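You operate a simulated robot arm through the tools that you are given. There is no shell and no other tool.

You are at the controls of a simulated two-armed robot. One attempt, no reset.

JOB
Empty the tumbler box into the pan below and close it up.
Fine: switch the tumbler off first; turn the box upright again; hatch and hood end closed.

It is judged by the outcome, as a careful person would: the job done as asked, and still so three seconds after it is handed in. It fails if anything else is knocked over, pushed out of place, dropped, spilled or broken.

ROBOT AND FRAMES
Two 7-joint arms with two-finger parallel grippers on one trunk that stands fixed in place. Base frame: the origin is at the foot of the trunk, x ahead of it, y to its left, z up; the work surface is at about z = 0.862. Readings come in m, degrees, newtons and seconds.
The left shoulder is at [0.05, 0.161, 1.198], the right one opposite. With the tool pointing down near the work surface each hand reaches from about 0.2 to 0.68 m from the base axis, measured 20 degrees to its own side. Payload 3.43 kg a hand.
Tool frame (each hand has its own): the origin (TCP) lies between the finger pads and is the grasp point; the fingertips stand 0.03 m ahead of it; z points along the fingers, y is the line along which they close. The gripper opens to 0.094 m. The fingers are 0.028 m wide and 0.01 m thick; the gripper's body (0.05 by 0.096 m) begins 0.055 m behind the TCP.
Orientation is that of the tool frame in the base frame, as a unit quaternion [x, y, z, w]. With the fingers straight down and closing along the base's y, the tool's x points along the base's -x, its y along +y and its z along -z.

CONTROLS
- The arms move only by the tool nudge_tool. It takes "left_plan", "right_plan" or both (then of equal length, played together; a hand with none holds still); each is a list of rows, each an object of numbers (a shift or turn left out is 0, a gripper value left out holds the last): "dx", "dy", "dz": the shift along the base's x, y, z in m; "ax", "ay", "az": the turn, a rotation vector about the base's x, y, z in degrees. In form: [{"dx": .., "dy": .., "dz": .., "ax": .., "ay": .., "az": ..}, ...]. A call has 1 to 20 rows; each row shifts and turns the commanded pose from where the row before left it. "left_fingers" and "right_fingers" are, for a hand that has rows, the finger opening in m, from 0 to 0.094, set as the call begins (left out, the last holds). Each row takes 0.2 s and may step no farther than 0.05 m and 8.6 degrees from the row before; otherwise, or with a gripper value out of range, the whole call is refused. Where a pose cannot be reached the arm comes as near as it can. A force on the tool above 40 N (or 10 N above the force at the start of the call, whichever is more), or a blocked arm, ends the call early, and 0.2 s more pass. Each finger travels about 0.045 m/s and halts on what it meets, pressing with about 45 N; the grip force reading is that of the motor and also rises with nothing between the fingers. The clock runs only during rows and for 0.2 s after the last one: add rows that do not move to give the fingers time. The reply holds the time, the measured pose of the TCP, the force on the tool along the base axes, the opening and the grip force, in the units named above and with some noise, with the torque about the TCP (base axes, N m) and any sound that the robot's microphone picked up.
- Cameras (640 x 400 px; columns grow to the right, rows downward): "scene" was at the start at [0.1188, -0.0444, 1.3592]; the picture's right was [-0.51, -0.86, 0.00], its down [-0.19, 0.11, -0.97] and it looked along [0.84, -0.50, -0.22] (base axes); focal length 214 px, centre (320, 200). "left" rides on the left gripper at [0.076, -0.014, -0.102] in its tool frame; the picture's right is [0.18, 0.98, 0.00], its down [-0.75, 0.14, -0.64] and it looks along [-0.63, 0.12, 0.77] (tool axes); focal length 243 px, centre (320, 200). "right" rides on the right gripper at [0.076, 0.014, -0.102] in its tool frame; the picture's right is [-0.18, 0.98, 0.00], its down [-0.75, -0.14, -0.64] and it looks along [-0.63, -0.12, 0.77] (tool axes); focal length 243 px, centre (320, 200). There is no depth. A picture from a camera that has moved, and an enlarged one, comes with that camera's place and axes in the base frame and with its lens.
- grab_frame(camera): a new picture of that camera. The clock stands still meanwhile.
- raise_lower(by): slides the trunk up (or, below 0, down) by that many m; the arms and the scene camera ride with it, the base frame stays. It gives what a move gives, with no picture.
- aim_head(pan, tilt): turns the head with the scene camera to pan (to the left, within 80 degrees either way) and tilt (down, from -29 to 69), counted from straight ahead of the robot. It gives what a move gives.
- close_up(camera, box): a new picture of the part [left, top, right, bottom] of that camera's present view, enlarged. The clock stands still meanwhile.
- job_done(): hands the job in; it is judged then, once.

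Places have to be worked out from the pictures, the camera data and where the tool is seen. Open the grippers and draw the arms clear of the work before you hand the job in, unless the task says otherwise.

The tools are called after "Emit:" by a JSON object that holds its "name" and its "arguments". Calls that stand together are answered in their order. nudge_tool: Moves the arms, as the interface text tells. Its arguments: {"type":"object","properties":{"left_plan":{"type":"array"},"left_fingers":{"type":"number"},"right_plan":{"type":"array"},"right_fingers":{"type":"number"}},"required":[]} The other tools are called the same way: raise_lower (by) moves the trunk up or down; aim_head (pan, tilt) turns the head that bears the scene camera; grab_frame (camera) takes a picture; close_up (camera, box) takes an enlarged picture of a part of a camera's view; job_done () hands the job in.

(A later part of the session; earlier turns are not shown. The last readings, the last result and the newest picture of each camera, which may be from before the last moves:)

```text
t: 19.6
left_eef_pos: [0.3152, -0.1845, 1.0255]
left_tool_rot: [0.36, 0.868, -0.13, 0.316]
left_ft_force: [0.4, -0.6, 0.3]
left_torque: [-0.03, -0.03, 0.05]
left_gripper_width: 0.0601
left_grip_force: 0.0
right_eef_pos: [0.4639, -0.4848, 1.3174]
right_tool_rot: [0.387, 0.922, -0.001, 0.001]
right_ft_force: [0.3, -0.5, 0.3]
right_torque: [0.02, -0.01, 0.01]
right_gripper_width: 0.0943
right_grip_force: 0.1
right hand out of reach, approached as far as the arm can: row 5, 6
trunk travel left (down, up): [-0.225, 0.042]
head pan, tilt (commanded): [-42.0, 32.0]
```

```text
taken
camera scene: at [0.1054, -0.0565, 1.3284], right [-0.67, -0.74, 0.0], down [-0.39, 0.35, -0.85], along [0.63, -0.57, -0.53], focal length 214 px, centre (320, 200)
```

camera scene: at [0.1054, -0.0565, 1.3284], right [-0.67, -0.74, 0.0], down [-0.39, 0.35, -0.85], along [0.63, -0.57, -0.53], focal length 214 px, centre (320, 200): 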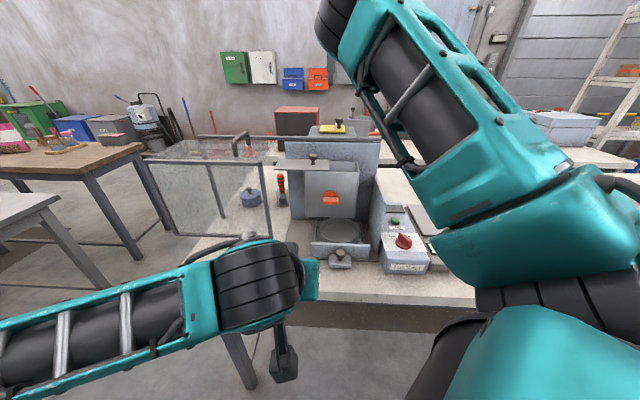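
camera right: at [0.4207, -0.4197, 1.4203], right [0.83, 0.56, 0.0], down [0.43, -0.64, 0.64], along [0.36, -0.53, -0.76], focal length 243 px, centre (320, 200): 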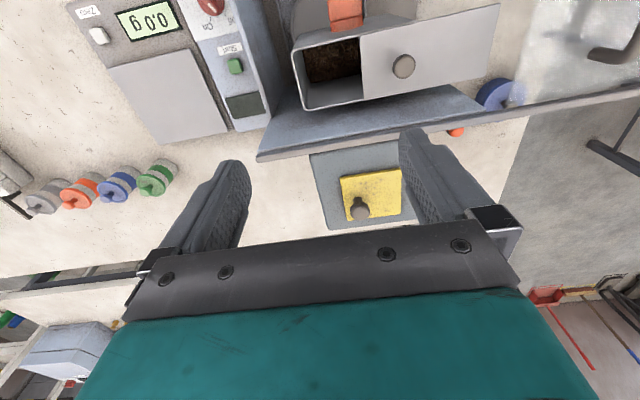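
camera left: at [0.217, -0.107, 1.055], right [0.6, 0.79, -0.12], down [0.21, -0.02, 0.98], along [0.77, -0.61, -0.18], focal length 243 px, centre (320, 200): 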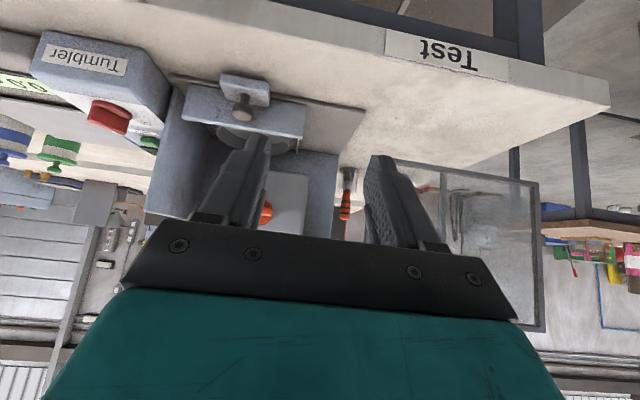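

Emit:
{"name": "close_up", "arguments": {"camera": "right", "box": [280, 0, 420, 120]}}

Emit:
{"name": "close_up", "arguments": {"camera": "right", "box": [290, 35, 370, 105]}}

```text
3.33 times, centred on (350, 60) of right
camera zoom: at [0.4207, -0.4197, 1.4203], right [0.83, 0.56, 0.0], down [0.43, -0.64, 0.64], along [0.36, -0.53, -0.76], focal length 809 px, centre (220, 667)
```

zoom: 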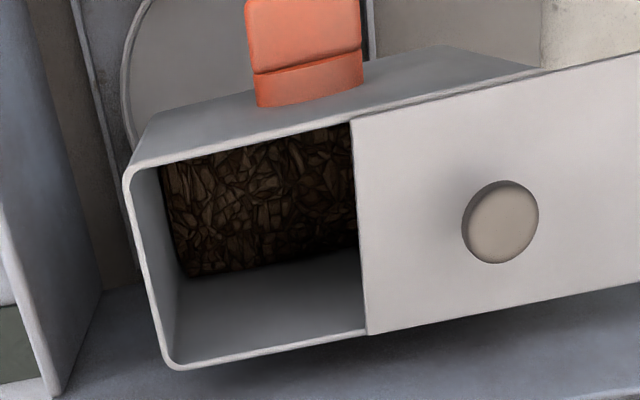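

```text
5.71 times, centred on (330, 70) of right
camera zoom: at [0.4207, -0.4197, 1.4203], right [0.83, 0.56, 0.0], down [0.43, -0.64, 0.64], along [0.36, -0.53, -0.76], focal length 1386 px, centre (263, 943)
```

zoom: 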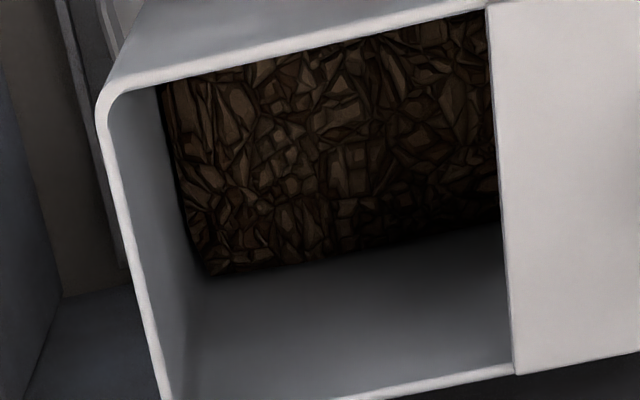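

The contents are one flat bed of chips, so the opening over the right half is where it will pour. The hatch and its knob just clear the side wall for a clockwise turn to about 120°, which puts the lip right over the pan. I'll send the right arm out again, then bring the left hand level with the orange bar.

Emit:
{"name": "nudge_tool", "arguments": {"right_plan": [{"dx": -0.037, "dy": -0.024, "dz": 0.01, "az": 5.8}, {"dx": -0.037, "dy": -0.024, "dz": 0.01, "az": 5.8}, {"dx": -0.037, "dy": -0.024, "dz": 0.01, "az": 5.8}, {"dx": -0.037, "dy": -0.024, "dz": 0.01, "az": 5.8}, {"dx": -0.037, "dy": -0.024, "dz": 0.01, "az": 5.8}, {"dx": -0.037, "dy": -0.024, "az": 5.8}], "right_fingers": 0.05}}

Emit:
{"name": "nudge_tool", "arguments": {"left_plan": [{"dx": 0.0086, "dy": -0.018, "ax": -5.05, "ay": -5.05}, {"dx": 0.0086, "dy": -0.018, "ax": -5.05, "ay": -5.05}, {"dx": 0.0086, "dy": -0.018, "ax": -5.05, "ay": -5.05}, {"dx": 0.0086, "dy": -0.018, "ax": -5.05, "ay": -5.05}, {"dx": 0.0086, "dy": -0.018, "ax": -5.05, "ay": -5.05}, {"dx": 0.0086, "dy": -0.018, "ax": -5.05, "ay": -5.05}, {"dx": 0.0086, "dy": -0.018, "ax": -5.05, "ay": -5.05}]}}

Emit:
{"name": "grab_frame", "arguments": {"camera": "scene"}}

Emit:
{"name": "grab_frame", "arguments": {"camera": "left"}}

```text
t: 21.0
left_eef_pos: [0.3147, -0.1838, 1.0258]
left_tool_rot: [0.36, 0.868, -0.13, 0.317]
left_ft_force: [0.6, -0.1, -0.3]
left_torque: [-0.03, 0.0, -0.01]
left_gripper_width: 0.0598
left_grip_force: 0.1
right_eef_pos: [0.24, -0.6277, 1.3695]
right_tool_rot: [0.092, 0.996, -0.001, 0.0]
right_ft_force: [0.0, -0.5, -0.4]
right_torque: [0.0, -0.02, 0.02]
right_gripper_width: 0.0499
right_grip_force: 0.1
trunk travel left (down, up): [-0.225, 0.042]
head pan, tilt (commanded): [-42.0, 32.0]
```

```text
t: 22.6
left_eef_pos: [0.3755, -0.3127, 1.0255]
left_tool_rot: [0.271, 0.653, -0.269, 0.654]
left_ft_force: [0.3, -0.3, 1.1]
left_torque: [0.0, 0.01, 0.01]
left_gripper_width: 0.0598
left_grip_force: 0.0
right_eef_pos: [0.2406, -0.6274, 1.3688]
right_tool_rot: [0.094, 0.996, 0.0, -0.001]
right_ft_force: [-0.1, -0.2, -0.2]
right_torque: [-0.01, 0.02, 0.03]
right_gripper_width: 0.05
right_grip_force: 0.1
trunk travel left (down, up): [-0.225, 0.042]
head pan, tilt (commanded): [-42.0, 32.0]
```

```text
taken
camera scene: at [0.1052, -0.0569, 1.3283], right [-0.67, -0.74, 0.0], down [-0.39, 0.35, -0.85], along [0.63, -0.57, -0.53], focal length 214 px, centre (320, 200)
```

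scene: 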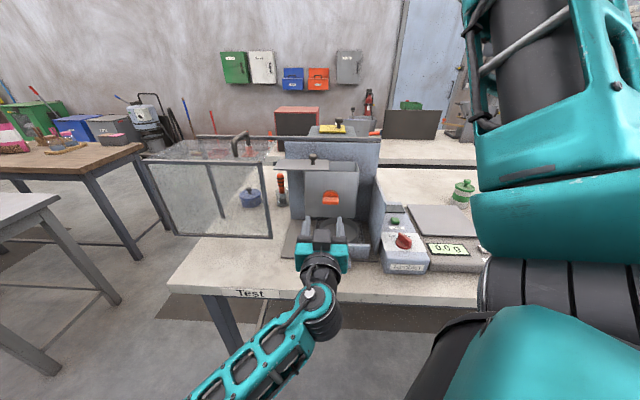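

```text
taken
camera left: at [0.2928, -0.2495, 0.9489], right [0.69, 0.7, -0.18], down [-0.36, 0.55, 0.75], along [0.63, -0.46, 0.63], focal length 243 px, centre (320, 200)
```

left: 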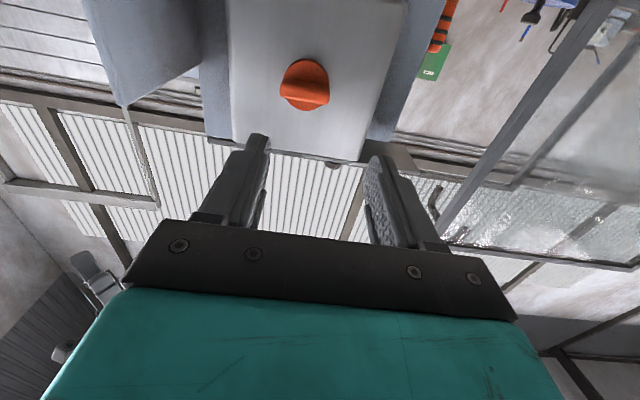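

The left hand is level and in front of the box. I'll roll it 90° so the fingers close vertically and the camera comes to the right side.

Emit:
{"name": "nudge_tool", "arguments": {"left_plan": [{"ax": -5.79, "ay": 5.79}, {"ax": -5.79, "ay": 5.79}, {"ax": -5.79, "ay": 5.79}, {"ax": -5.79, "ay": 5.79}, {"ax": -5.79, "ay": 5.79}, {"ax": -5.79, "ay": 5.79}, {"ax": -5.79, "ay": 5.79}, {"ax": -5.79, "ay": 5.79}, {"ax": -5.79, "ay": 5.79}, {"ax": -5.79, "ay": 5.79}, {"ax": -5.74, "ay": 5.74}], "left_fingers": 0.05}}

Emit:
{"name": "grab_frame", "arguments": {"camera": "scene"}}

Emit:
{"name": "grab_frame", "arguments": {"camera": "left"}}

```text
t: 23.5
left_eef_pos: [0.4038, -0.3066, 1.0736]
left_tool_rot: [0.164, 0.648, -0.381, 0.639]
left_ft_force: [0.0, 0.1, 0.0]
left_torque: [0.01, -0.02, -0.01]
left_gripper_width: 0.0498
left_grip_force: 0.1
right_eef_pos: [0.2408, -0.6275, 1.3687]
right_tool_rot: [0.093, 0.996, 0.001, 0.0]
right_ft_force: [-0.5, 0.4, 0.4]
right_torque: [0.0, -0.01, -0.02]
right_gripper_width: 0.0501
right_grip_force: 0.0
trunk travel left (down, up): [-0.225, 0.042]
head pan, tilt (commanded): [-42.0, 32.0]
stopped in row 4 (left hand): the arm was blocked; the commanded pose is now the measured one
```

```text
taken
camera scene: at [0.1052, -0.0566, 1.3283], right [-0.67, -0.74, 0.0], down [-0.39, 0.35, -0.85], along [0.63, -0.57, -0.53], focal length 214 px, centre (320, 200)
```

scene: 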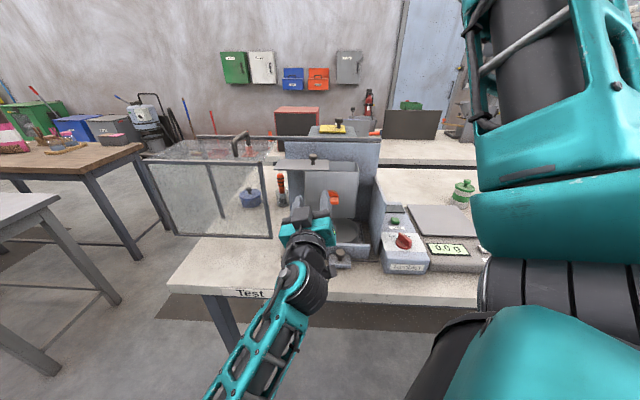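

```text
taken
camera left: at [0.313, -0.2636, 0.9941], right [0.66, 0.6, -0.45], down [-0.26, 0.75, 0.61], along [0.7, -0.29, 0.65], focal length 243 px, centre (320, 200)
```

left: 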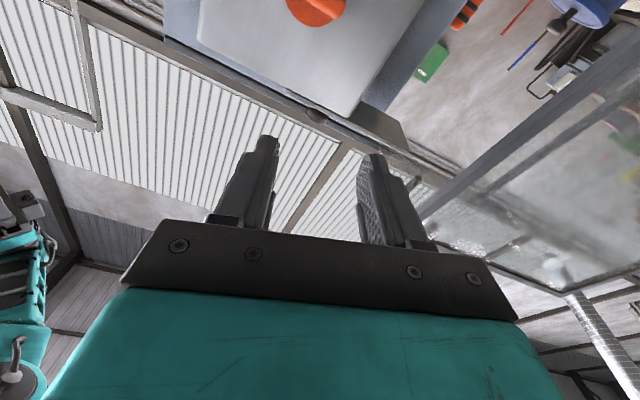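

The roll in that direction ran into the arm's limit (no contact; the force stayed near zero). I'll undo it, draw back a little and try rolling the other way, in free space.

Emit:
{"name": "nudge_tool", "arguments": {"left_plan": [{"dx": -0.0143, "dy": -0.0037, "dz": -0.0187, "ax": 5.3, "ay": -2.43, "az": 0.57}, {"dx": -0.0143, "dy": -0.0037, "dz": -0.0187, "ax": 5.3, "ay": -2.43, "az": 0.57}, {"dx": -0.0143, "dy": -0.0037, "dz": -0.0187, "ax": 5.3, "ay": -2.43, "az": 0.57}, {}]}}

Emit:
{"name": "nudge_tool", "arguments": {"left_plan": [{"ax": 5.8, "ay": -5.8}, {"ax": 5.8, "ay": -5.8}, {"ax": 5.8, "ay": -5.8}, {"ax": 5.8, "ay": -5.8}, {"ax": 5.8, "ay": -5.8}, {"ax": 5.8, "ay": -5.8}, {"ax": 5.8, "ay": -5.8}, {"ax": 5.8, "ay": -5.8}, {"ax": 5.8, "ay": -5.8}, {"ax": 5.8, "ay": -5.8}, {"ax": 5.6, "ay": -5.6}]}}

Emit:
{"name": "grab_frame", "arguments": {"camera": "scene"}}

Emit:
{"name": "grab_frame", "arguments": {"camera": "left"}}

```text
t: 24.2
left_eef_pos: [0.3963, -0.3122, 1.0736]
left_tool_rot: [0.277, 0.6, -0.253, 0.707]
left_ft_force: [0.6, -0.2, 0.0]
left_torque: [-0.01, 0.01, -0.02]
left_gripper_width: 0.0502
left_grip_force: 0.2
right_eef_pos: [0.2406, -0.6266, 1.3694]
right_tool_rot: [0.093, 0.996, -0.001, 0.0]
right_ft_force: [0.4, 0.6, -0.3]
right_torque: [0.0, 0.04, -0.01]
right_gripper_width: 0.0498
right_grip_force: 0.1
trunk travel left (down, up): [-0.225, 0.042]
head pan, tilt (commanded): [-42.0, 32.0]
stopped in row 3 (left hand): the arm was blocked; the commanded pose is now the measured one
```

```text
t: 26.6
left_eef_pos: [0.3951, -0.3119, 1.0703]
left_tool_rot: [0.676, 0.199, 0.26, 0.661]
left_ft_force: [1.1, -1.2, -0.9]
left_torque: [0.02, 0.02, 0.03]
left_gripper_width: 0.0501
left_grip_force: 0.1
right_eef_pos: [0.2419, -0.6269, 1.3686]
right_tool_rot: [0.093, 0.996, 0.0, 0.001]
right_ft_force: [0.7, -0.2, -0.1]
right_torque: [0.04, 0.03, 0.04]
right_gripper_width: 0.0501
right_grip_force: 0.1
trunk travel left (down, up): [-0.225, 0.042]
head pan, tilt (commanded): [-42.0, 32.0]
```

```text
taken
camera scene: at [0.1053, -0.0566, 1.3283], right [-0.67, -0.74, 0.0], down [-0.39, 0.35, -0.85], along [0.63, -0.57, -0.53], focal length 214 px, centre (320, 200)
```

scene: 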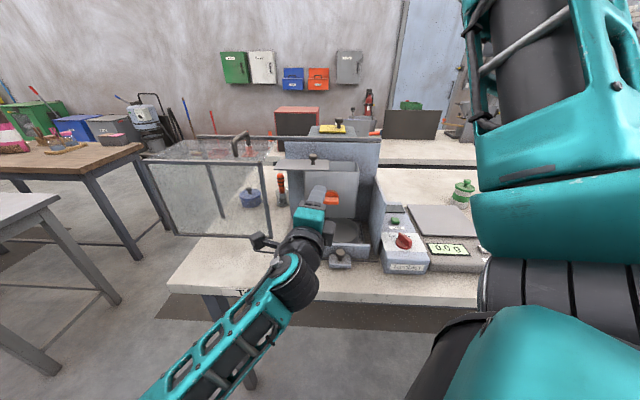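

```text
taken
camera left: at [0.3927, -0.183, 1.0626], right [0.07, 0.07, 1.0], down [-1.0, 0.04, 0.07], along [-0.03, -1.0, 0.07], focal length 243 px, centre (320, 200)
```

left: 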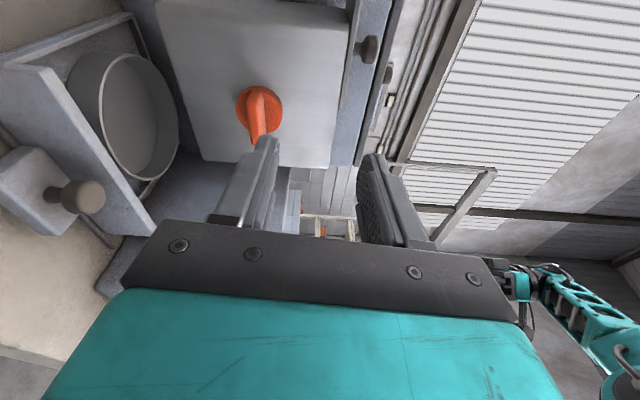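

Rolling this way works: the camera is now on the left and the fingers close vertically. I'll correct the heading by about 7° and go down to the bar's height (z about 1.018), in small steps.

Emit:
{"name": "nudge_tool", "arguments": {"left_plan": [{"dx": -0.008, "dz": -0.013, "az": 1.8}, {"dx": -0.008, "dz": -0.013, "az": 1.8}, {"dx": -0.008, "dz": -0.013, "az": 1.8}, {"dx": -0.008, "dz": -0.013, "az": 1.8}]}}

Emit:
{"name": "grab_frame", "arguments": {"camera": "left"}}

```text
t: 27.6
left_eef_pos: [0.3708, -0.31, 1.0255]
left_tool_rot: [0.657, 0.23, 0.315, 0.645]
left_ft_force: [-0.2, -0.2, -0.3]
left_torque: [-0.02, 0.02, 0.01]
left_gripper_width: 0.0502
left_grip_force: 0.0
right_eef_pos: [0.2409, -0.6274, 1.3689]
right_tool_rot: [0.093, 0.996, 0.0, 0.0]
right_ft_force: [0.1, 0.1, -0.3]
right_torque: [0.02, 0.0, -0.02]
right_gripper_width: 0.0499
right_grip_force: 0.1
trunk travel left (down, up): [-0.225, 0.042]
head pan, tilt (commanded): [-42.0, 32.0]
```

```text
taken
camera left: at [0.3529, -0.1825, 1.018], right [0.03, 0.07, 1.0], down [-1.0, -0.09, 0.03], along [0.09, -0.99, 0.07], focal length 243 px, centre (320, 200)
```

left: 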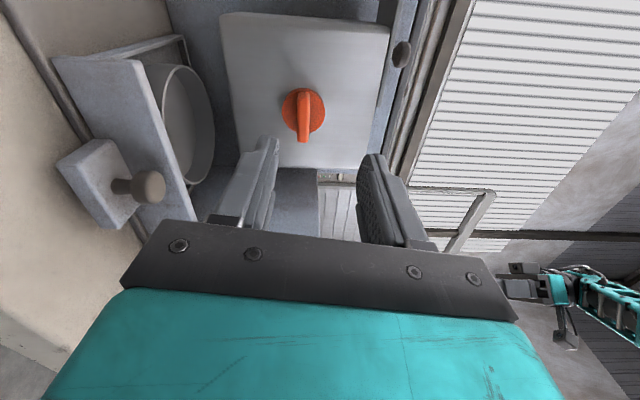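

The pose is good, with the heading matched. Before gripping I'll remove the small roll error and try the whole 120° clockwise roll here in free air, to be sure the wrist can do it.

Emit:
{"name": "nudge_tool", "arguments": {"left_plan": [{"dx": -0.006, "dy": -0.004, "dz": -0.004, "ax": -1.75, "ay": 3.0}, {"dx": -0.006, "dy": -0.004, "dz": -0.004, "ax": -1.75, "ay": 3.0}, {}]}}

Emit:
{"name": "nudge_tool", "arguments": {"left_plan": [{"ax": 6.04, "ay": -5.98}, {"ax": 6.04, "ay": -5.98}, {"ax": 6.04, "ay": -5.98}, {"ax": 6.04, "ay": -5.98}, {"ax": 6.04, "ay": -5.98}, {"ax": 6.04, "ay": -5.98}, {"ax": 6.04, "ay": -5.98}, {"ax": 6.04, "ay": -5.98}, {"ax": 6.04, "ay": -5.98}, {"ax": 6.04, "ay": -5.98}, {"ax": 6.04, "ay": -5.98}, {"ax": 6.04, "ay": -5.98}, {"ax": 6.04, "ay": -5.98}, {"ax": 6.04, "ay": -5.98}]}}

Emit:
{"name": "grab_frame", "arguments": {"camera": "left"}}

Emit:
{"name": "grab_frame", "arguments": {"camera": "scene"}}

```text
t: 28.6
left_eef_pos: [0.3763, -0.3135, 1.0342]
left_tool_rot: [0.646, 0.249, 0.299, 0.656]
left_ft_force: [-0.2, -0.3, 0.2]
left_torque: [0.02, -0.03, -0.01]
left_gripper_width: 0.0498
left_grip_force: 0.1
right_eef_pos: [0.241, -0.6274, 1.3698]
right_tool_rot: [0.093, 0.996, 0.001, -0.001]
right_ft_force: [-0.4, 0.2, 0.6]
right_torque: [-0.01, -0.01, -0.01]
right_gripper_width: 0.0498
right_grip_force: 0.1
trunk travel left (down, up): [-0.225, 0.042]
head pan, tilt (commanded): [-42.0, 32.0]
stopped in row 3 (left hand): the arm was blocked; the commanded pose is now the measured one
```

```text
t: 31.6
left_eef_pos: [0.3756, -0.3141, 1.0317]
left_tool_rot: [0.549, -0.454, 0.696, 0.088]
left_ft_force: [-0.1, -0.4, -0.3]
left_torque: [0.01, -0.02, -0.03]
left_gripper_width: 0.0499
left_grip_force: 0.1
right_eef_pos: [0.241, -0.627, 1.3696]
right_tool_rot: [0.094, 0.996, 0.0, 0.0]
right_ft_force: [-0.4, 0.6, 0.2]
right_torque: [-0.02, -0.02, 0.0]
right_gripper_width: 0.05
right_grip_force: 0.1
trunk travel left (down, up): [-0.225, 0.042]
head pan, tilt (commanded): [-42.0, 32.0]
```

```text
taken
camera left: at [0.2846, -0.2599, 1.1064], right [-0.68, -0.63, -0.37], down [-0.24, 0.67, -0.7], along [0.69, -0.39, -0.61], focal length 243 px, centre (320, 200)
```

left: 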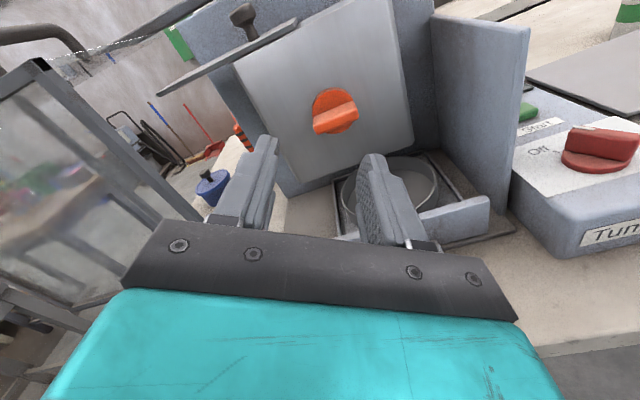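

```text
taken
camera scene: at [0.1053, -0.0567, 1.3283], right [-0.67, -0.74, 0.0], down [-0.39, 0.35, -0.85], along [0.63, -0.57, -0.53], focal length 214 px, centre (320, 200)
```

scene: 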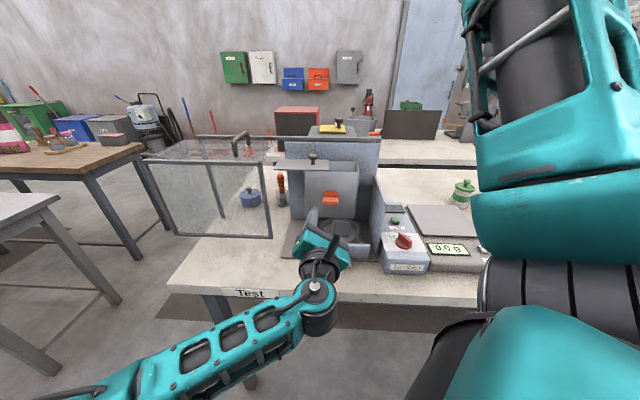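

The 120° roll works freely from here. I'll roll back to the gripping orientation while moving closer to the bar.

Emit:
{"name": "nudge_tool", "arguments": {"left_plan": [{"dx": 0.0019, "dy": -0.0031, "dz": -0.001, "ax": -5.8, "ay": 5.74, "az": 0.14}, {"dx": 0.0019, "dy": -0.0031, "dz": -0.001, "ax": -5.8, "ay": 5.74, "az": 0.14}, {"dx": 0.0019, "dy": -0.0031, "dz": -0.001, "ax": -5.8, "ay": 5.74, "az": 0.14}, {"dx": 0.0019, "dy": -0.0031, "dz": -0.001, "ax": -5.8, "ay": 5.74, "az": 0.14}, {"dx": 0.0019, "dy": -0.0031, "dz": -0.001, "ax": -5.8, "ay": 5.74, "az": 0.14}, {"dx": 0.0019, "dy": -0.0031, "dz": -0.001, "ax": -5.8, "ay": 5.74, "az": 0.14}, {"dx": 0.0019, "dy": -0.0031, "dz": -0.001, "ax": -5.8, "ay": 5.74, "az": 0.14}, {"dx": 0.0019, "dy": -0.0031, "dz": -0.001, "ax": -5.8, "ay": 5.74, "az": 0.14}, {"dx": 0.0019, "dy": -0.0031, "dz": -0.001, "ax": -5.8, "ay": 5.74, "az": 0.14}, {"dx": 0.0019, "dy": -0.0031, "dz": -0.001, "ax": -5.8, "ay": 5.74, "az": 0.14}, {"dx": 0.0019, "dy": -0.0031, "dz": -0.001, "ax": -5.8, "ay": 5.74, "az": 0.14}, {"dx": 0.0019, "dy": -0.0031, "dz": -0.001, "ax": -5.8, "ay": 5.74, "az": 0.14}, {"dx": 0.0019, "dy": -0.0031, "dz": -0.001, "ax": -5.8, "ay": 5.74, "az": 0.14}, {"dx": 0.0019, "dy": -0.0031, "dz": -0.001, "ax": -5.8, "ay": 5.74, "az": 0.14}, {"dx": 0.0019, "dy": -0.0031, "dz": -0.001, "ax": -5.8, "ay": 5.74, "az": 0.14}]}}

Emit:
{"name": "grab_frame", "arguments": {"camera": "left"}}

Emit:
{"name": "grab_frame", "arguments": {"camera": "scene"}}

```text
t: 34.8
left_eef_pos: [0.4335, -0.3286, 0.9978]
left_tool_rot: [0.649, 0.28, 0.283, 0.648]
left_ft_force: [-0.3, -0.3, 0.4]
left_torque: [-0.02, 0.02, -0.01]
left_gripper_width: 0.0501
left_grip_force: 0.1
left hand out of reach, approached as far as the arm can: row 10, 11, 12, 15
right_eef_pos: [0.24, -0.6279, 1.3689]
right_tool_rot: [0.094, 0.996, -0.001, 0.0]
right_ft_force: [0.2, 0.3, -0.3]
right_torque: [0.03, -0.02, -0.02]
right_gripper_width: 0.0499
right_grip_force: 0.2
trunk travel left (down, up): [-0.225, 0.042]
head pan, tilt (commanded): [-42.0, 32.0]
```

```text
taken
camera left: at [0.4111, -0.2025, 0.9835], right [0.13, 0.13, 0.98], down [-0.98, -0.11, 0.14], along [0.13, -0.98, 0.12], focal length 243 px, centre (320, 200)
```

left: 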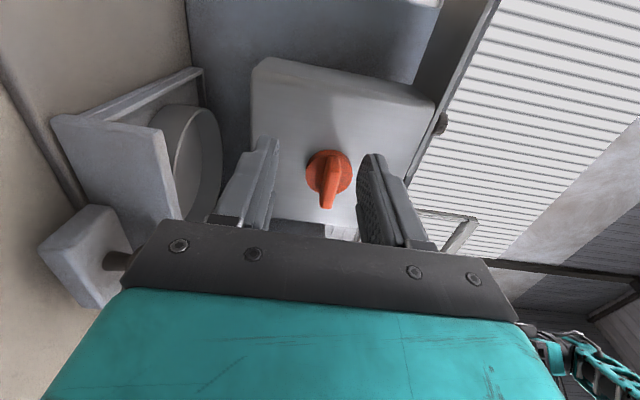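

```text
taken
camera scene: at [0.1053, -0.0567, 1.3283], right [-0.67, -0.74, 0.0], down [-0.39, 0.35, -0.85], along [0.63, -0.57, -0.53], focal length 214 px, centre (320, 200)
```

scene: 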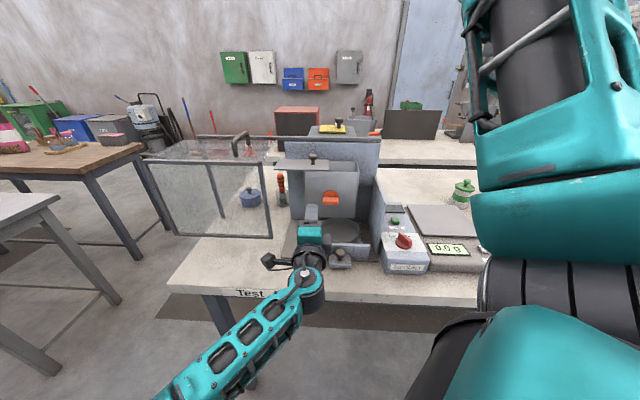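

The left hand stopped about 4 cm left of where I want it. I'll try stepping it right along the machine front in small steps and see whether it follows.

Emit:
{"name": "nudge_tool", "arguments": {"left_plan": [{"dx": -0.0075, "dy": -0.0078, "dz": 0.005}, {"dx": -0.0075, "dy": -0.0078, "dz": 0.005}, {"dx": -0.0075, "dy": -0.0078, "dz": 0.005}, {"dx": -0.0075, "dy": -0.0078, "dz": 0.005}, {}]}}

Emit:
{"name": "grab_frame", "arguments": {"camera": "left"}}

```text
t: 36.0
left_eef_pos: [0.4366, -0.3282, 1.0016]
left_tool_rot: [0.647, 0.281, 0.286, 0.648]
left_ft_force: [-0.2, 0.1, 0.1]
left_torque: [0.0, 0.01, -0.01]
left_gripper_width: 0.0498
left_grip_force: 0.0
left hand out of reach, approached as far as the arm can: row 1, 2, 3, 4
right_eef_pos: [0.2397, -0.6268, 1.3693]
right_tool_rot: [0.093, 0.996, 0.0, 0.001]
right_ft_force: [-0.3, 0.7, -0.6]
right_torque: [0.02, 0.02, -0.01]
right_gripper_width: 0.0499
right_grip_force: 0.1
trunk travel left (down, up): [-0.225, 0.042]
head pan, tilt (commanded): [-42.0, 32.0]
```

```text
taken
camera left: at [0.4122, -0.202, 0.9875], right [0.12, 0.13, 0.98], down [-0.98, -0.12, 0.13], along [0.14, -0.98, 0.12], focal length 243 px, centre (320, 200)
```

left: 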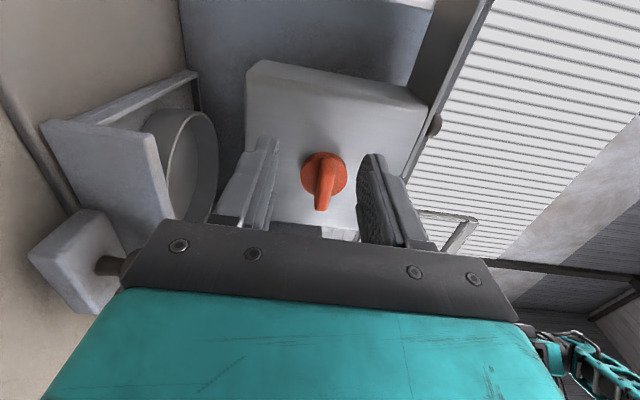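

The left arm can't reach across far enough to take the bar, so the right arm will do it. First I'll draw the left hand straight back and away to the left.

Emit:
{"name": "nudge_tool", "arguments": {"left_plan": [{"dx": -0.025, "dy": 0.025}, {"dx": -0.025, "dy": 0.025}, {"dx": -0.025, "dy": 0.025}, {"dx": -0.02, "dy": 0.03}, {"dy": 0.045, "dz": 0.01, "az": 6}, {"dy": 0.045, "dz": 0.01, "az": 6}, {"dy": 0.045, "dz": 0.01, "az": 6}, {"dy": 0.045, "dz": 0.01, "az": 6}, {"dy": 0.045, "dz": 0.01, "az": 6}, {"dy": 0.045, "dz": 0.01, "az": 6}, {"dy": 0.045, "dz": 0.01, "az": 6}, {"dy": 0.045, "dz": 0.01, "az": 6}]}}

Emit:
{"name": "grab_frame", "arguments": {"camera": "scene"}}

```text
t: 37.9
left_eef_pos: [0.36, -0.0494, 1.0937]
left_tool_rot: [0.535, 0.358, 0.467, 0.606]
left_ft_force: [-0.4, 0.5, -0.6]
left_torque: [0.02, -0.01, 0.0]
left_gripper_width: 0.0501
left_grip_force: 0.0
right_eef_pos: [0.2418, -0.6273, 1.3695]
right_tool_rot: [0.093, 0.996, 0.0, 0.0]
right_ft_force: [-0.3, 0.5, 1.0]
right_torque: [-0.01, -0.01, 0.03]
right_gripper_width: 0.0503
right_grip_force: 0.1
trunk travel left (down, up): [-0.225, 0.042]
head pan, tilt (commanded): [-42.0, 32.0]
stopped in row 9 (left hand): the arm was blocked; the commanded pose is now the measured one
```

```text
taken
camera scene: at [0.1053, -0.0567, 1.3283], right [-0.67, -0.74, 0.0], down [-0.39, 0.35, -0.85], along [0.63, -0.57, -0.53], focal length 214 px, centre (320, 200)
```

scene: 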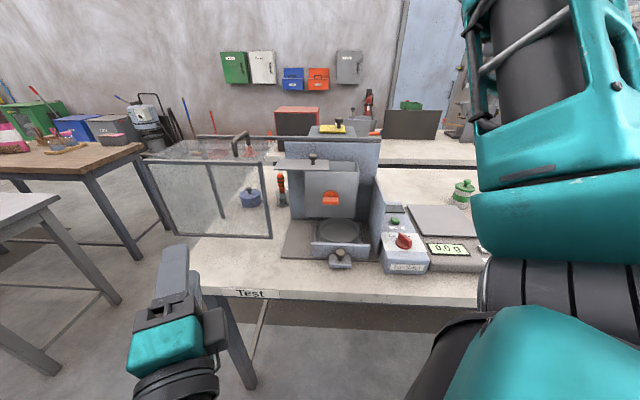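

The left arm stalled again without contact, in an awkward posture. I'll unroll its wrist and raise it toward its starting posture.

Emit:
{"name": "nudge_tool", "arguments": {"left_plan": [{"dz": 0.01, "ax": -7.65, "ay": 2.57, "az": -1.4}, {"dz": 0.01, "ax": -7.65, "ay": 2.57, "az": -1.4}, {"dz": 0.01, "ax": -7.65, "ay": 2.57, "az": -1.4}, {"dz": 0.01, "ax": -7.65, "ay": 2.57, "az": -1.4}, {"dz": 0.01, "ax": -7.65, "ay": 2.57, "az": -1.4}, {"dz": 0.01, "ax": -7.65, "ay": 2.57, "az": -1.4}, {"dz": 0.01, "ax": -7.65, "ay": 2.57, "az": -1.4}, {"dz": 0.01, "ax": -7.65, "ay": 2.57, "az": -1.4}, {"dz": 0.01, "ax": -7.65, "ay": 2.57, "az": -1.4}, {"dz": 0.01, "ax": -7.65, "ay": 2.57, "az": -1.4}]}}

Emit:
{"name": "grab_frame", "arguments": {"camera": "scene"}}

```text
t: 38.8
left_eef_pos: [0.379, -0.0278, 1.1132]
left_tool_rot: [0.469, 0.418, 0.38, 0.679]
left_ft_force: [-0.1, 0.4, -1.3]
left_torque: [0.0, 0.01, -0.02]
left_gripper_width: 0.05
left_grip_force: 0.0
right_eef_pos: [0.2409, -0.6278, 1.3689]
right_tool_rot: [0.093, 0.996, 0.0, 0.0]
right_ft_force: [0.4, -0.2, 0.1]
right_torque: [0.02, -0.02, 0.0]
right_gripper_width: 0.0501
right_grip_force: 0.0
trunk travel left (down, up): [-0.225, 0.042]
head pan, tilt (commanded): [-42.0, 32.0]
stopped in row 4 (left hand): the arm was blocked; the commanded pose is now the measured one
```

```text
taken
camera scene: at [0.1053, -0.0566, 1.3283], right [-0.67, -0.74, 0.0], down [-0.39, 0.35, -0.85], along [0.63, -0.57, -0.53], focal length 214 px, centre (320, 200)
```

scene: 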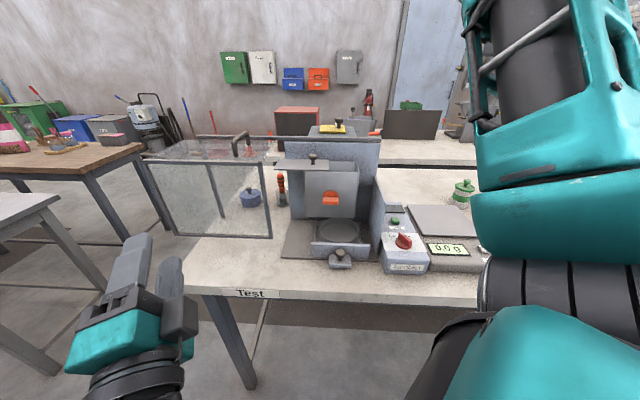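

I'll try plain translation to the left instead, in smaller steps.

Emit:
{"name": "nudge_tool", "arguments": {"left_plan": [{"dy": 0.02, "dz": 0.01}, {"dy": 0.02, "dz": 0.01}, {"dy": 0.02, "dz": 0.01}, {"dy": 0.02, "dz": 0.01}, {"dy": 0.02, "dz": 0.01}, {"dy": 0.02, "dz": 0.01}, {"dy": 0.02, "dz": 0.01}, {"dy": 0.02, "dz": 0.01}, {"dy": 0.02, "dz": 0.01}, {"dy": 0.02, "dz": 0.01}]}}

Emit:
{"name": "aim_head", "arguments": {"pan": -15, "tilt": 40}}

Emit:
{"name": "grab_frame", "arguments": {"camera": "scene"}}

```text
t: 41.0
left_eef_pos: [0.4423, 0.1425, 1.1868]
left_tool_rot: [0.468, 0.419, 0.38, 0.679]
left_ft_force: [0.6, -0.2, 0.2]
left_torque: [-0.01, 0.03, -0.02]
left_gripper_width: 0.05
left_grip_force: 0.0
left hand out of reach, approached as far as the arm can: row 4, 5, 6, 7, 8, 9, 10
right_eef_pos: [0.2403, -0.6268, 1.3692]
right_tool_rot: [0.094, 0.996, 0.0, -0.001]
right_ft_force: [-0.4, -0.1, -0.3]
right_torque: [0.0, -0.01, -0.02]
right_gripper_width: 0.0501
right_grip_force: 0.0
trunk travel left (down, up): [-0.225, 0.042]
head pan, tilt (commanded): [-42.0, 32.0]
```

```text
t: 41.9
left_eef_pos: [0.4429, 0.141, 1.1865]
left_tool_rot: [0.468, 0.419, 0.381, 0.679]
left_ft_force: [-0.8, -0.4, 0.2]
left_torque: [-0.02, -0.01, -0.02]
left_gripper_width: 0.0503
left_grip_force: 0.2
right_eef_pos: [0.2406, -0.6268, 1.3693]
right_tool_rot: [0.093, 0.996, 0.001, 0.0]
right_ft_force: [0.9, 0.1, 0.0]
right_torque: [-0.04, 0.02, -0.01]
right_gripper_width: 0.05
right_grip_force: 0.1
trunk travel left (down, up): [-0.225, 0.042]
head pan, tilt (commanded): [-15.0, 40.0]
```

```text
taken
camera scene: at [0.1208, -0.0188, 1.3161], right [-0.26, -0.97, 0.0], down [-0.62, 0.17, -0.77], along [0.74, -0.2, -0.64], focal length 214 px, centre (320, 200)
```

scene: 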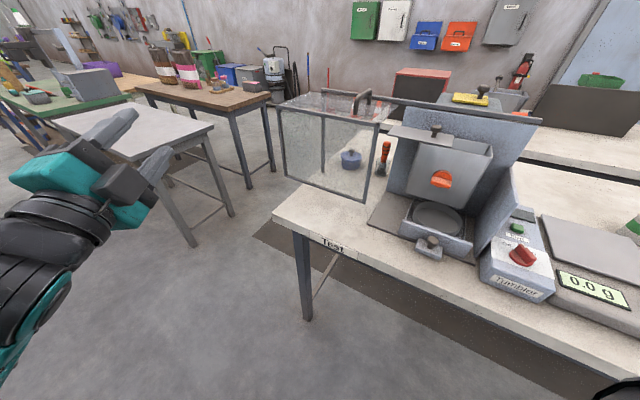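

The left arm is clear, far to the left. Now I'll bring the right hand over in front of the box, still pointing down and turned to the machine's heading.

Emit:
{"name": "nudge_tool", "arguments": {"right_plan": [{"dx": 0.0168, "dy": 0.0369, "dz": -0.015, "az": -4.3}, {"dx": 0.0168, "dy": 0.0369, "dz": -0.015, "az": -4.3}, {"dx": 0.0168, "dy": 0.0369, "dz": -0.015, "az": -4.3}, {"dx": 0.0168, "dy": 0.0369, "dz": -0.015, "az": -4.3}, {"dx": 0.0168, "dy": 0.0369, "dz": -0.015, "az": -4.3}, {"dx": 0.0168, "dy": 0.0369, "dz": -0.015, "az": -4.3}, {"dx": 0.0168, "dy": 0.0369, "dz": -0.015, "az": -4.3}, {"dx": 0.0168, "dy": 0.0369, "dz": -0.015, "az": -4.2}]}}

Emit:
{"name": "aim_head", "arguments": {"pan": -38, "tilt": 38}}

Emit:
{"name": "grab_frame", "arguments": {"camera": "scene"}}

```text
t: 43.7
left_eef_pos: [0.4424, 0.1424, 1.188]
left_tool_rot: [0.468, 0.419, 0.38, 0.679]
left_ft_force: [-0.6, 0.3, -0.6]
left_torque: [0.06, 0.02, -0.01]
left_gripper_width: 0.0501
left_grip_force: 0.1
right_eef_pos: [0.3636, -0.3811, 1.245]
right_tool_rot: [0.383, 0.924, 0.0, 0.0]
right_ft_force: [-0.2, -0.8, -0.2]
right_torque: [-0.02, 0.0, 0.01]
right_gripper_width: 0.0499
right_grip_force: 0.1
right hand out of reach, approached as far as the arm can: row 7, 8
trunk travel left (down, up): [-0.225, 0.042]
head pan, tilt (commanded): [-15.0, 40.0]
```

```text
t: 44.6
left_eef_pos: [0.4421, 0.1431, 1.1873]
left_tool_rot: [0.467, 0.419, 0.38, 0.679]
left_ft_force: [-0.1, 1.0, 0.4]
left_torque: [-0.03, 0.01, -0.01]
left_gripper_width: 0.0502
left_grip_force: 0.0
right_eef_pos: [0.3621, -0.3805, 1.2446]
right_tool_rot: [0.383, 0.924, 0.0, 0.0]
right_ft_force: [-0.2, -0.6, 0.1]
right_torque: [0.0, 0.04, -0.01]
right_gripper_width: 0.0501
right_grip_force: 0.0
trunk travel left (down, up): [-0.225, 0.042]
head pan, tilt (commanded): [-38.0, 38.0]
```

```text
taken
camera scene: at [0.1067, -0.0498, 1.3191], right [-0.62, -0.79, 0.0], down [-0.49, 0.38, -0.79], along [0.62, -0.48, -0.62], focal length 214 px, centre (320, 200)
```

scene: 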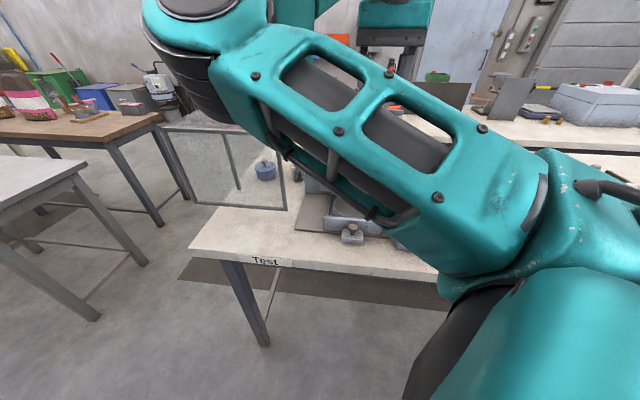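

The right forearm comes in from the left, which suits a level tool. I'll pitch the tool up gradually about the machine's cross axis and watch the reach.

Emit:
{"name": "nudge_tool", "arguments": {"right_plan": [{"dx": -0.003, "dy": 0.003, "dz": -0.01, "ax": -4.92, "ay": -4.98}, {"dx": -0.003, "dy": 0.003, "dz": -0.01, "ax": -4.92, "ay": -4.98}, {"dx": -0.003, "dy": 0.003, "dz": -0.01, "ax": -4.92, "ay": -4.98}, {"dx": -0.003, "dy": 0.003, "dz": -0.01, "ax": -4.92, "ay": -4.98}, {"dx": -0.003, "dy": 0.003, "dz": -0.01, "ax": -4.92, "ay": -4.98}, {"dx": -0.003, "dy": 0.003, "dz": -0.01, "ax": -4.92, "ay": -4.98}]}}

Emit:
{"name": "grab_frame", "arguments": {"camera": "scene"}}

Emit:
{"name": "grab_frame", "arguments": {"camera": "right"}}

```text
t: 46.0
left_eef_pos: [0.4431, 0.1426, 1.187]
left_tool_rot: [0.468, 0.419, 0.379, 0.68]
left_ft_force: [0.4, -0.6, -0.5]
left_torque: [0.05, 0.0, -0.01]
left_gripper_width: 0.0501
left_grip_force: 0.1
right_eef_pos: [0.3437, -0.3814, 1.1876]
right_tool_rot: [0.357, 0.862, -0.136, 0.334]
right_ft_force: [-0.1, 0.2, -0.8]
right_torque: [-0.03, 0.01, 0.03]
right_gripper_width: 0.0503
right_grip_force: 0.0
right hand out of reach, approached as far as the arm can: row 1, 2, 3
trunk travel left (down, up): [-0.225, 0.042]
head pan, tilt (commanded): [-38.0, 38.0]
```

```text
taken
camera scene: at [0.1067, -0.0499, 1.3192], right [-0.62, -0.79, 0.0], down [-0.48, 0.38, -0.79], along [0.62, -0.49, -0.62], focal length 214 px, centre (320, 200)
```

scene: 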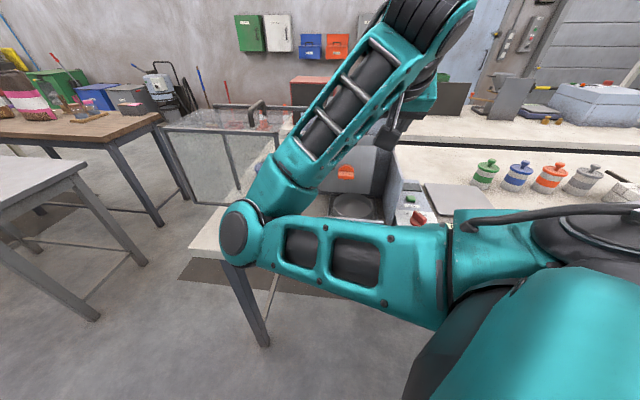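

```text
taken
camera right: at [0.2655, -0.2828, 1.2139], right [0.79, 0.6, 0.13], down [-0.01, -0.19, 0.98], along [0.61, -0.78, -0.15], focal length 243 px, centre (320, 200)
```

right: 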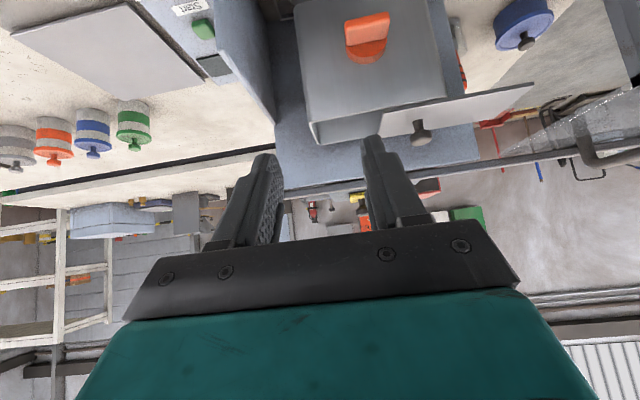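

The pose is reachable, with the elbow low on the left. I'll pitch the rest of the way and come down in front of the orange bar.

Emit:
{"name": "nudge_tool", "arguments": {"right_plan": [{"dx": 0.005, "dy": 0.002, "dz": -0.018, "ax": -4.22, "ay": -4.26}, {"dx": 0.005, "dy": 0.002, "dz": -0.018, "ax": -4.22, "ay": -4.26}, {"dx": 0.005, "dy": 0.002, "dz": -0.018, "ax": -4.22, "ay": -4.26}, {"dx": 0.005, "dy": 0.002, "dz": -0.018, "ax": -4.22, "ay": -4.26}, {"dx": 0.005, "dy": 0.002, "dz": -0.018, "ax": -4.22, "ay": -4.26}, {"dx": 0.005, "dy": 0.002, "dz": -0.018, "ax": -4.22, "ay": -4.26}]}}

Emit:
{"name": "grab_frame", "arguments": {"camera": "scene"}}

Emit:
{"name": "grab_frame", "arguments": {"camera": "right"}}

```text
t: 47.4
left_eef_pos: [0.4422, 0.1417, 1.1871]
left_tool_rot: [0.468, 0.419, 0.38, 0.679]
left_ft_force: [0.1, -0.9, 0.6]
left_torque: [0.03, 0.01, -0.03]
left_gripper_width: 0.05
left_grip_force: 0.0
right_eef_pos: [0.4109, -0.394, 1.173]
right_tool_rot: [0.318, 0.67, -0.205, 0.639]
right_ft_force: [0.6, 0.4, -0.1]
right_torque: [-0.01, -0.02, -0.03]
right_gripper_width: 0.0497
right_grip_force: 0.0
right hand out of reach, approached as far as the arm can: row 2, 3, 4, 5, 6
trunk travel left (down, up): [-0.225, 0.042]
head pan, tilt (commanded): [-38.0, 38.0]
stopped in row 6 (right hand): the arm was blocked; the commanded pose is now the measured one
```

```text
taken
camera scene: at [0.1067, -0.0497, 1.3191], right [-0.62, -0.79, 0.0], down [-0.49, 0.38, -0.79], along [0.62, -0.49, -0.62], focal length 214 px, centre (320, 200)
```

scene: 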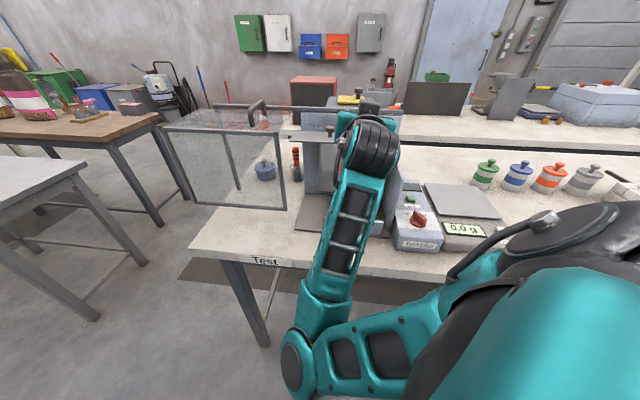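

```text
taken
camera right: at [0.3482, -0.3015, 1.1121], right [0.67, 0.67, 0.31], down [-0.58, 0.21, 0.79], along [0.46, -0.71, 0.53], focal length 243 px, centre (320, 200)
```

right: 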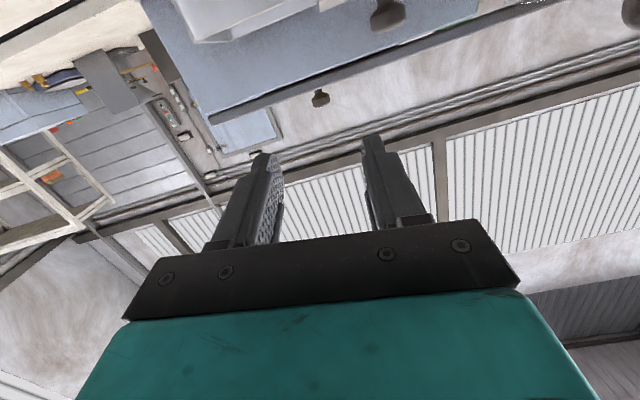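

The hand came out level but high; the folded elbow is the limit, and that eases lower down. I'll come straight down in front of the bar, keeping the fingertips short of it.

Emit:
{"name": "nudge_tool", "arguments": {"right_plan": [{"dx": 0.0004, "dy": 0.003, "dz": -0.0194, "ax": -0.53, "ay": -0.53, "az": -0.2}, {"dx": 0.0004, "dy": 0.003, "dz": -0.0194, "ax": -0.53, "ay": -0.53, "az": -0.2}, {"dx": 0.0004, "dy": 0.003, "dz": -0.0194, "ax": -0.53, "ay": -0.53, "az": -0.2}, {"dx": 0.0004, "dy": 0.003, "dz": -0.0194, "ax": -0.53, "ay": -0.53, "az": -0.2}, {"dx": 0.0004, "dy": 0.003, "dz": -0.0194, "ax": -0.53, "ay": -0.53, "az": -0.2}, {"dx": 0.0004, "dy": 0.003, "dz": -0.0194, "ax": -0.53, "ay": -0.53, "az": -0.2}, {"dx": 0.0004, "dy": 0.003, "dz": -0.0194, "ax": -0.53, "ay": -0.53, "az": -0.2}, {"dx": 0.0004, "dy": 0.003, "dz": -0.0194, "ax": -0.53, "ay": -0.53, "az": -0.2}]}}

Emit:
{"name": "grab_frame", "arguments": {"camera": "scene"}}

Emit:
{"name": "grab_frame", "arguments": {"camera": "right"}}

```text
t: 48.3
left_eef_pos: [0.4419, 0.1421, 1.1875]
left_tool_rot: [0.469, 0.418, 0.381, 0.679]
left_ft_force: [-1.1, -0.7, 0.2]
left_torque: [-0.05, -0.02, 0.04]
left_gripper_width: 0.05
left_grip_force: 0.0
right_eef_pos: [0.4098, -0.4267, 1.19]
right_tool_rot: [0.323, 0.596, -0.2, 0.708]
right_ft_force: [-0.2, -0.1, -0.1]
right_torque: [0.02, -0.01, 0.03]
right_gripper_width: 0.0502
right_grip_force: 0.0
right hand out of reach, approached as far as the arm can: row 1, 2, 3, 4
trunk travel left (down, up): [-0.225, 0.042]
head pan, tilt (commanded): [-38.0, 38.0]
stopped in row 4 (right hand): the arm was blocked; the commanded pose is now the measured one
```

```text
taken
camera scene: at [0.1067, -0.0498, 1.3191], right [-0.62, -0.79, 0.0], down [-0.49, 0.38, -0.79], along [0.62, -0.49, -0.62], focal length 214 px, centre (320, 200)
```

scene: 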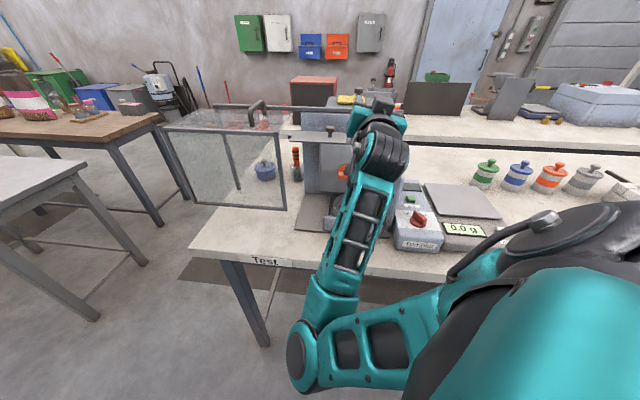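

```text
taken
camera right: at [0.3634, -0.3378, 1.1117], right [0.62, 0.68, 0.39], down [-0.71, 0.27, 0.65], along [0.34, -0.68, 0.65], focal length 243 px, centre (320, 200)
```

right: 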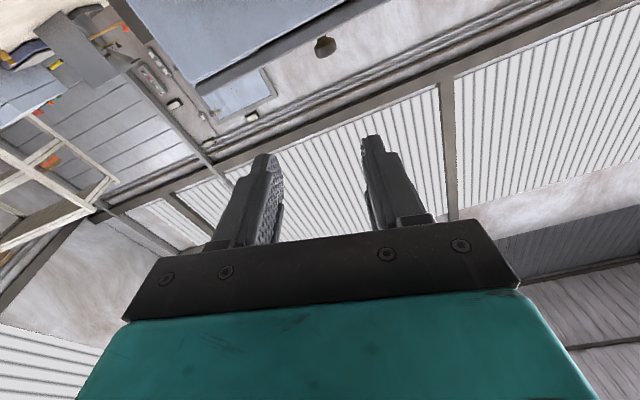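

The right arm got folded into a bad posture. I'll raise the trunk to give the folded arm more room, then turn the tool back down and start over from a lower, better place.

Emit:
{"name": "raise_lower", "arguments": {"by": 0.041}}

Emit:
{"name": "nudge_tool", "arguments": {"right_plan": [{"dx": -0.004, "dy": 0.003, "dz": 0.01, "ax": 4.92, "ay": 4.98}, {"dx": -0.004, "dy": 0.003, "dz": 0.01, "ax": 4.92, "ay": 4.98}, {"dx": -0.004, "dy": 0.003, "dz": 0.01, "ax": 4.92, "ay": 4.98}, {"dx": -0.004, "dy": 0.003, "dz": 0.01, "ax": 4.92, "ay": 4.98}, {"dx": -0.004, "dy": 0.003, "ax": 4.92, "ay": 4.98}, {"dx": -0.004, "dy": 0.003, "ax": 4.92, "ay": 4.98}, {"dx": -0.004, "dy": 0.003, "ax": 4.92, "ay": 4.98}, {"dx": -0.004, "dy": 0.003, "ax": 4.92, "ay": 4.98}, {"dx": -0.004, "dy": 0.003, "ax": 4.92, "ay": 4.98}, {"dx": -0.004, "dy": 0.003, "ax": 4.92, "ay": 4.98}, {"ax": 4.92, "ay": 4.98}, {"ax": 4.92, "ay": 4.98}, {"ax": 4.92, "ay": 4.98}]}}

Emit:
{"name": "grab_frame", "arguments": {"camera": "scene"}}

```text
t: 49.2
left_eef_pos: [0.4425, 0.1426, 1.2279]
left_tool_rot: [0.468, 0.419, 0.38, 0.679]
left_ft_force: [-0.1, -0.3, -0.5]
left_torque: [0.01, 0.01, -0.03]
left_gripper_width: 0.0499
left_grip_force: 0.1
right_eef_pos: [0.4102, -0.4277, 1.2309]
right_tool_rot: [0.322, 0.597, -0.201, 0.707]
right_ft_force: [-0.7, -0.5, -0.6]
right_torque: [0.05, 0.0, 0.02]
right_gripper_width: 0.0502
right_grip_force: 0.0
trunk travel left (down, up): [-0.266, 0.001]
head pan, tilt (commanded): [-38.0, 38.0]
```

```text
t: 52.0
left_eef_pos: [0.4435, 0.1406, 1.2276]
left_tool_rot: [0.468, 0.418, 0.38, 0.679]
left_ft_force: [0.9, -0.2, -0.2]
left_torque: [-0.01, 0.0, 0.01]
left_gripper_width: 0.0499
left_grip_force: 0.1
right_eef_pos: [0.3696, -0.3969, 1.2701]
right_tool_rot: [0.478, 0.878, -0.004, 0.03]
right_ft_force: [0.2, -0.2, -0.3]
right_torque: [-0.02, -0.01, -0.01]
right_gripper_width: 0.0501
right_grip_force: 0.1
trunk travel left (down, up): [-0.266, 0.001]
head pan, tilt (commanded): [-38.0, 38.0]
```

```text
taken
camera scene: at [0.1067, -0.0499, 1.3601], right [-0.62, -0.79, 0.0], down [-0.48, 0.38, -0.79], along [0.62, -0.49, -0.62], focal length 214 px, centre (320, 200)
```

scene: 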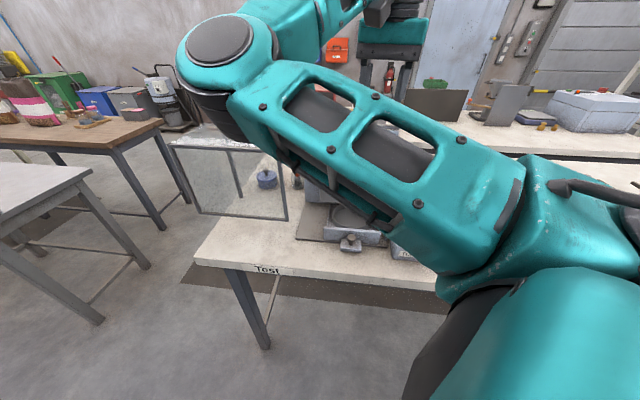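

The arm is back in its good posture. I'll lower it with the tool pointing down, in front of the box and turned to the machine's heading.

Emit:
{"name": "nudge_tool", "arguments": {"right_plan": [{"dy": 0.004, "dz": -0.035, "az": 2}, {"dy": 0.004, "dz": -0.035, "az": 2}, {"dy": 0.004, "dz": -0.035, "az": 2}, {"dy": 0.004, "dz": -0.035, "az": 2}, {"dy": 0.004, "dz": -0.035, "az": 2}, {"dy": 0.004, "dz": -0.035, "az": 2}]}}

Emit:
{"name": "grab_frame", "arguments": {"camera": "scene"}}

Emit:
{"name": "grab_frame", "arguments": {"camera": "right"}}

```text
t: 53.4
left_eef_pos: [0.4428, 0.1414, 1.2274]
left_tool_rot: [0.468, 0.419, 0.381, 0.679]
left_ft_force: [0.5, 0.4, 0.2]
left_torque: [0.02, 0.04, 0.03]
left_gripper_width: 0.05
left_grip_force: 0.1
right_eef_pos: [0.3723, -0.3853, 1.0592]
right_tool_rot: [0.383, 0.923, 0.0, 0.031]
right_ft_force: [0.1, -0.4, 0.3]
right_torque: [-0.01, -0.02, 0.0]
right_gripper_width: 0.0498
right_grip_force: 0.0
right hand out of reach, approached as far as the arm can: row 4, 5
trunk travel left (down, up): [-0.266, 0.001]
head pan, tilt (commanded): [-38.0, 38.0]
```

```text
taken
camera scene: at [0.1068, -0.05, 1.3601], right [-0.62, -0.79, 0.0], down [-0.49, 0.38, -0.79], along [0.62, -0.49, -0.62], focal length 214 px, centre (320, 200)
```

scene: 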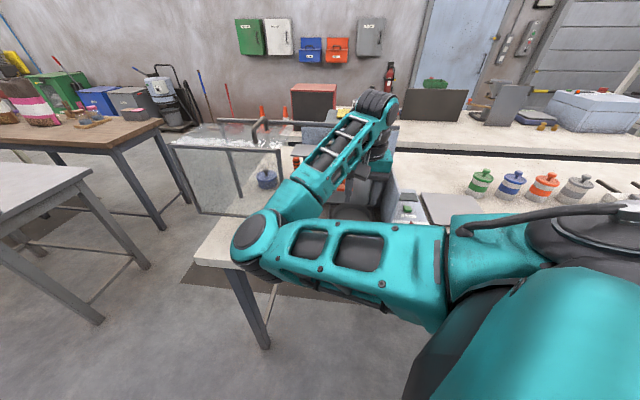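

```text
taken
camera right: at [0.3243, -0.318, 1.1572], right [0.83, 0.56, 0.03], down [0.39, -0.62, 0.68], along [0.4, -0.55, -0.73], focal length 243 px, centre (320, 200)
```

right: 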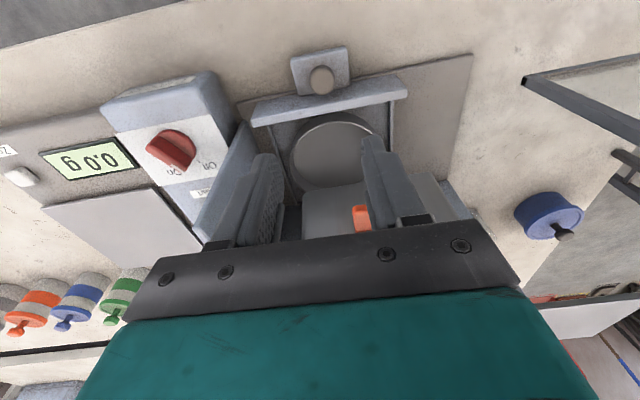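

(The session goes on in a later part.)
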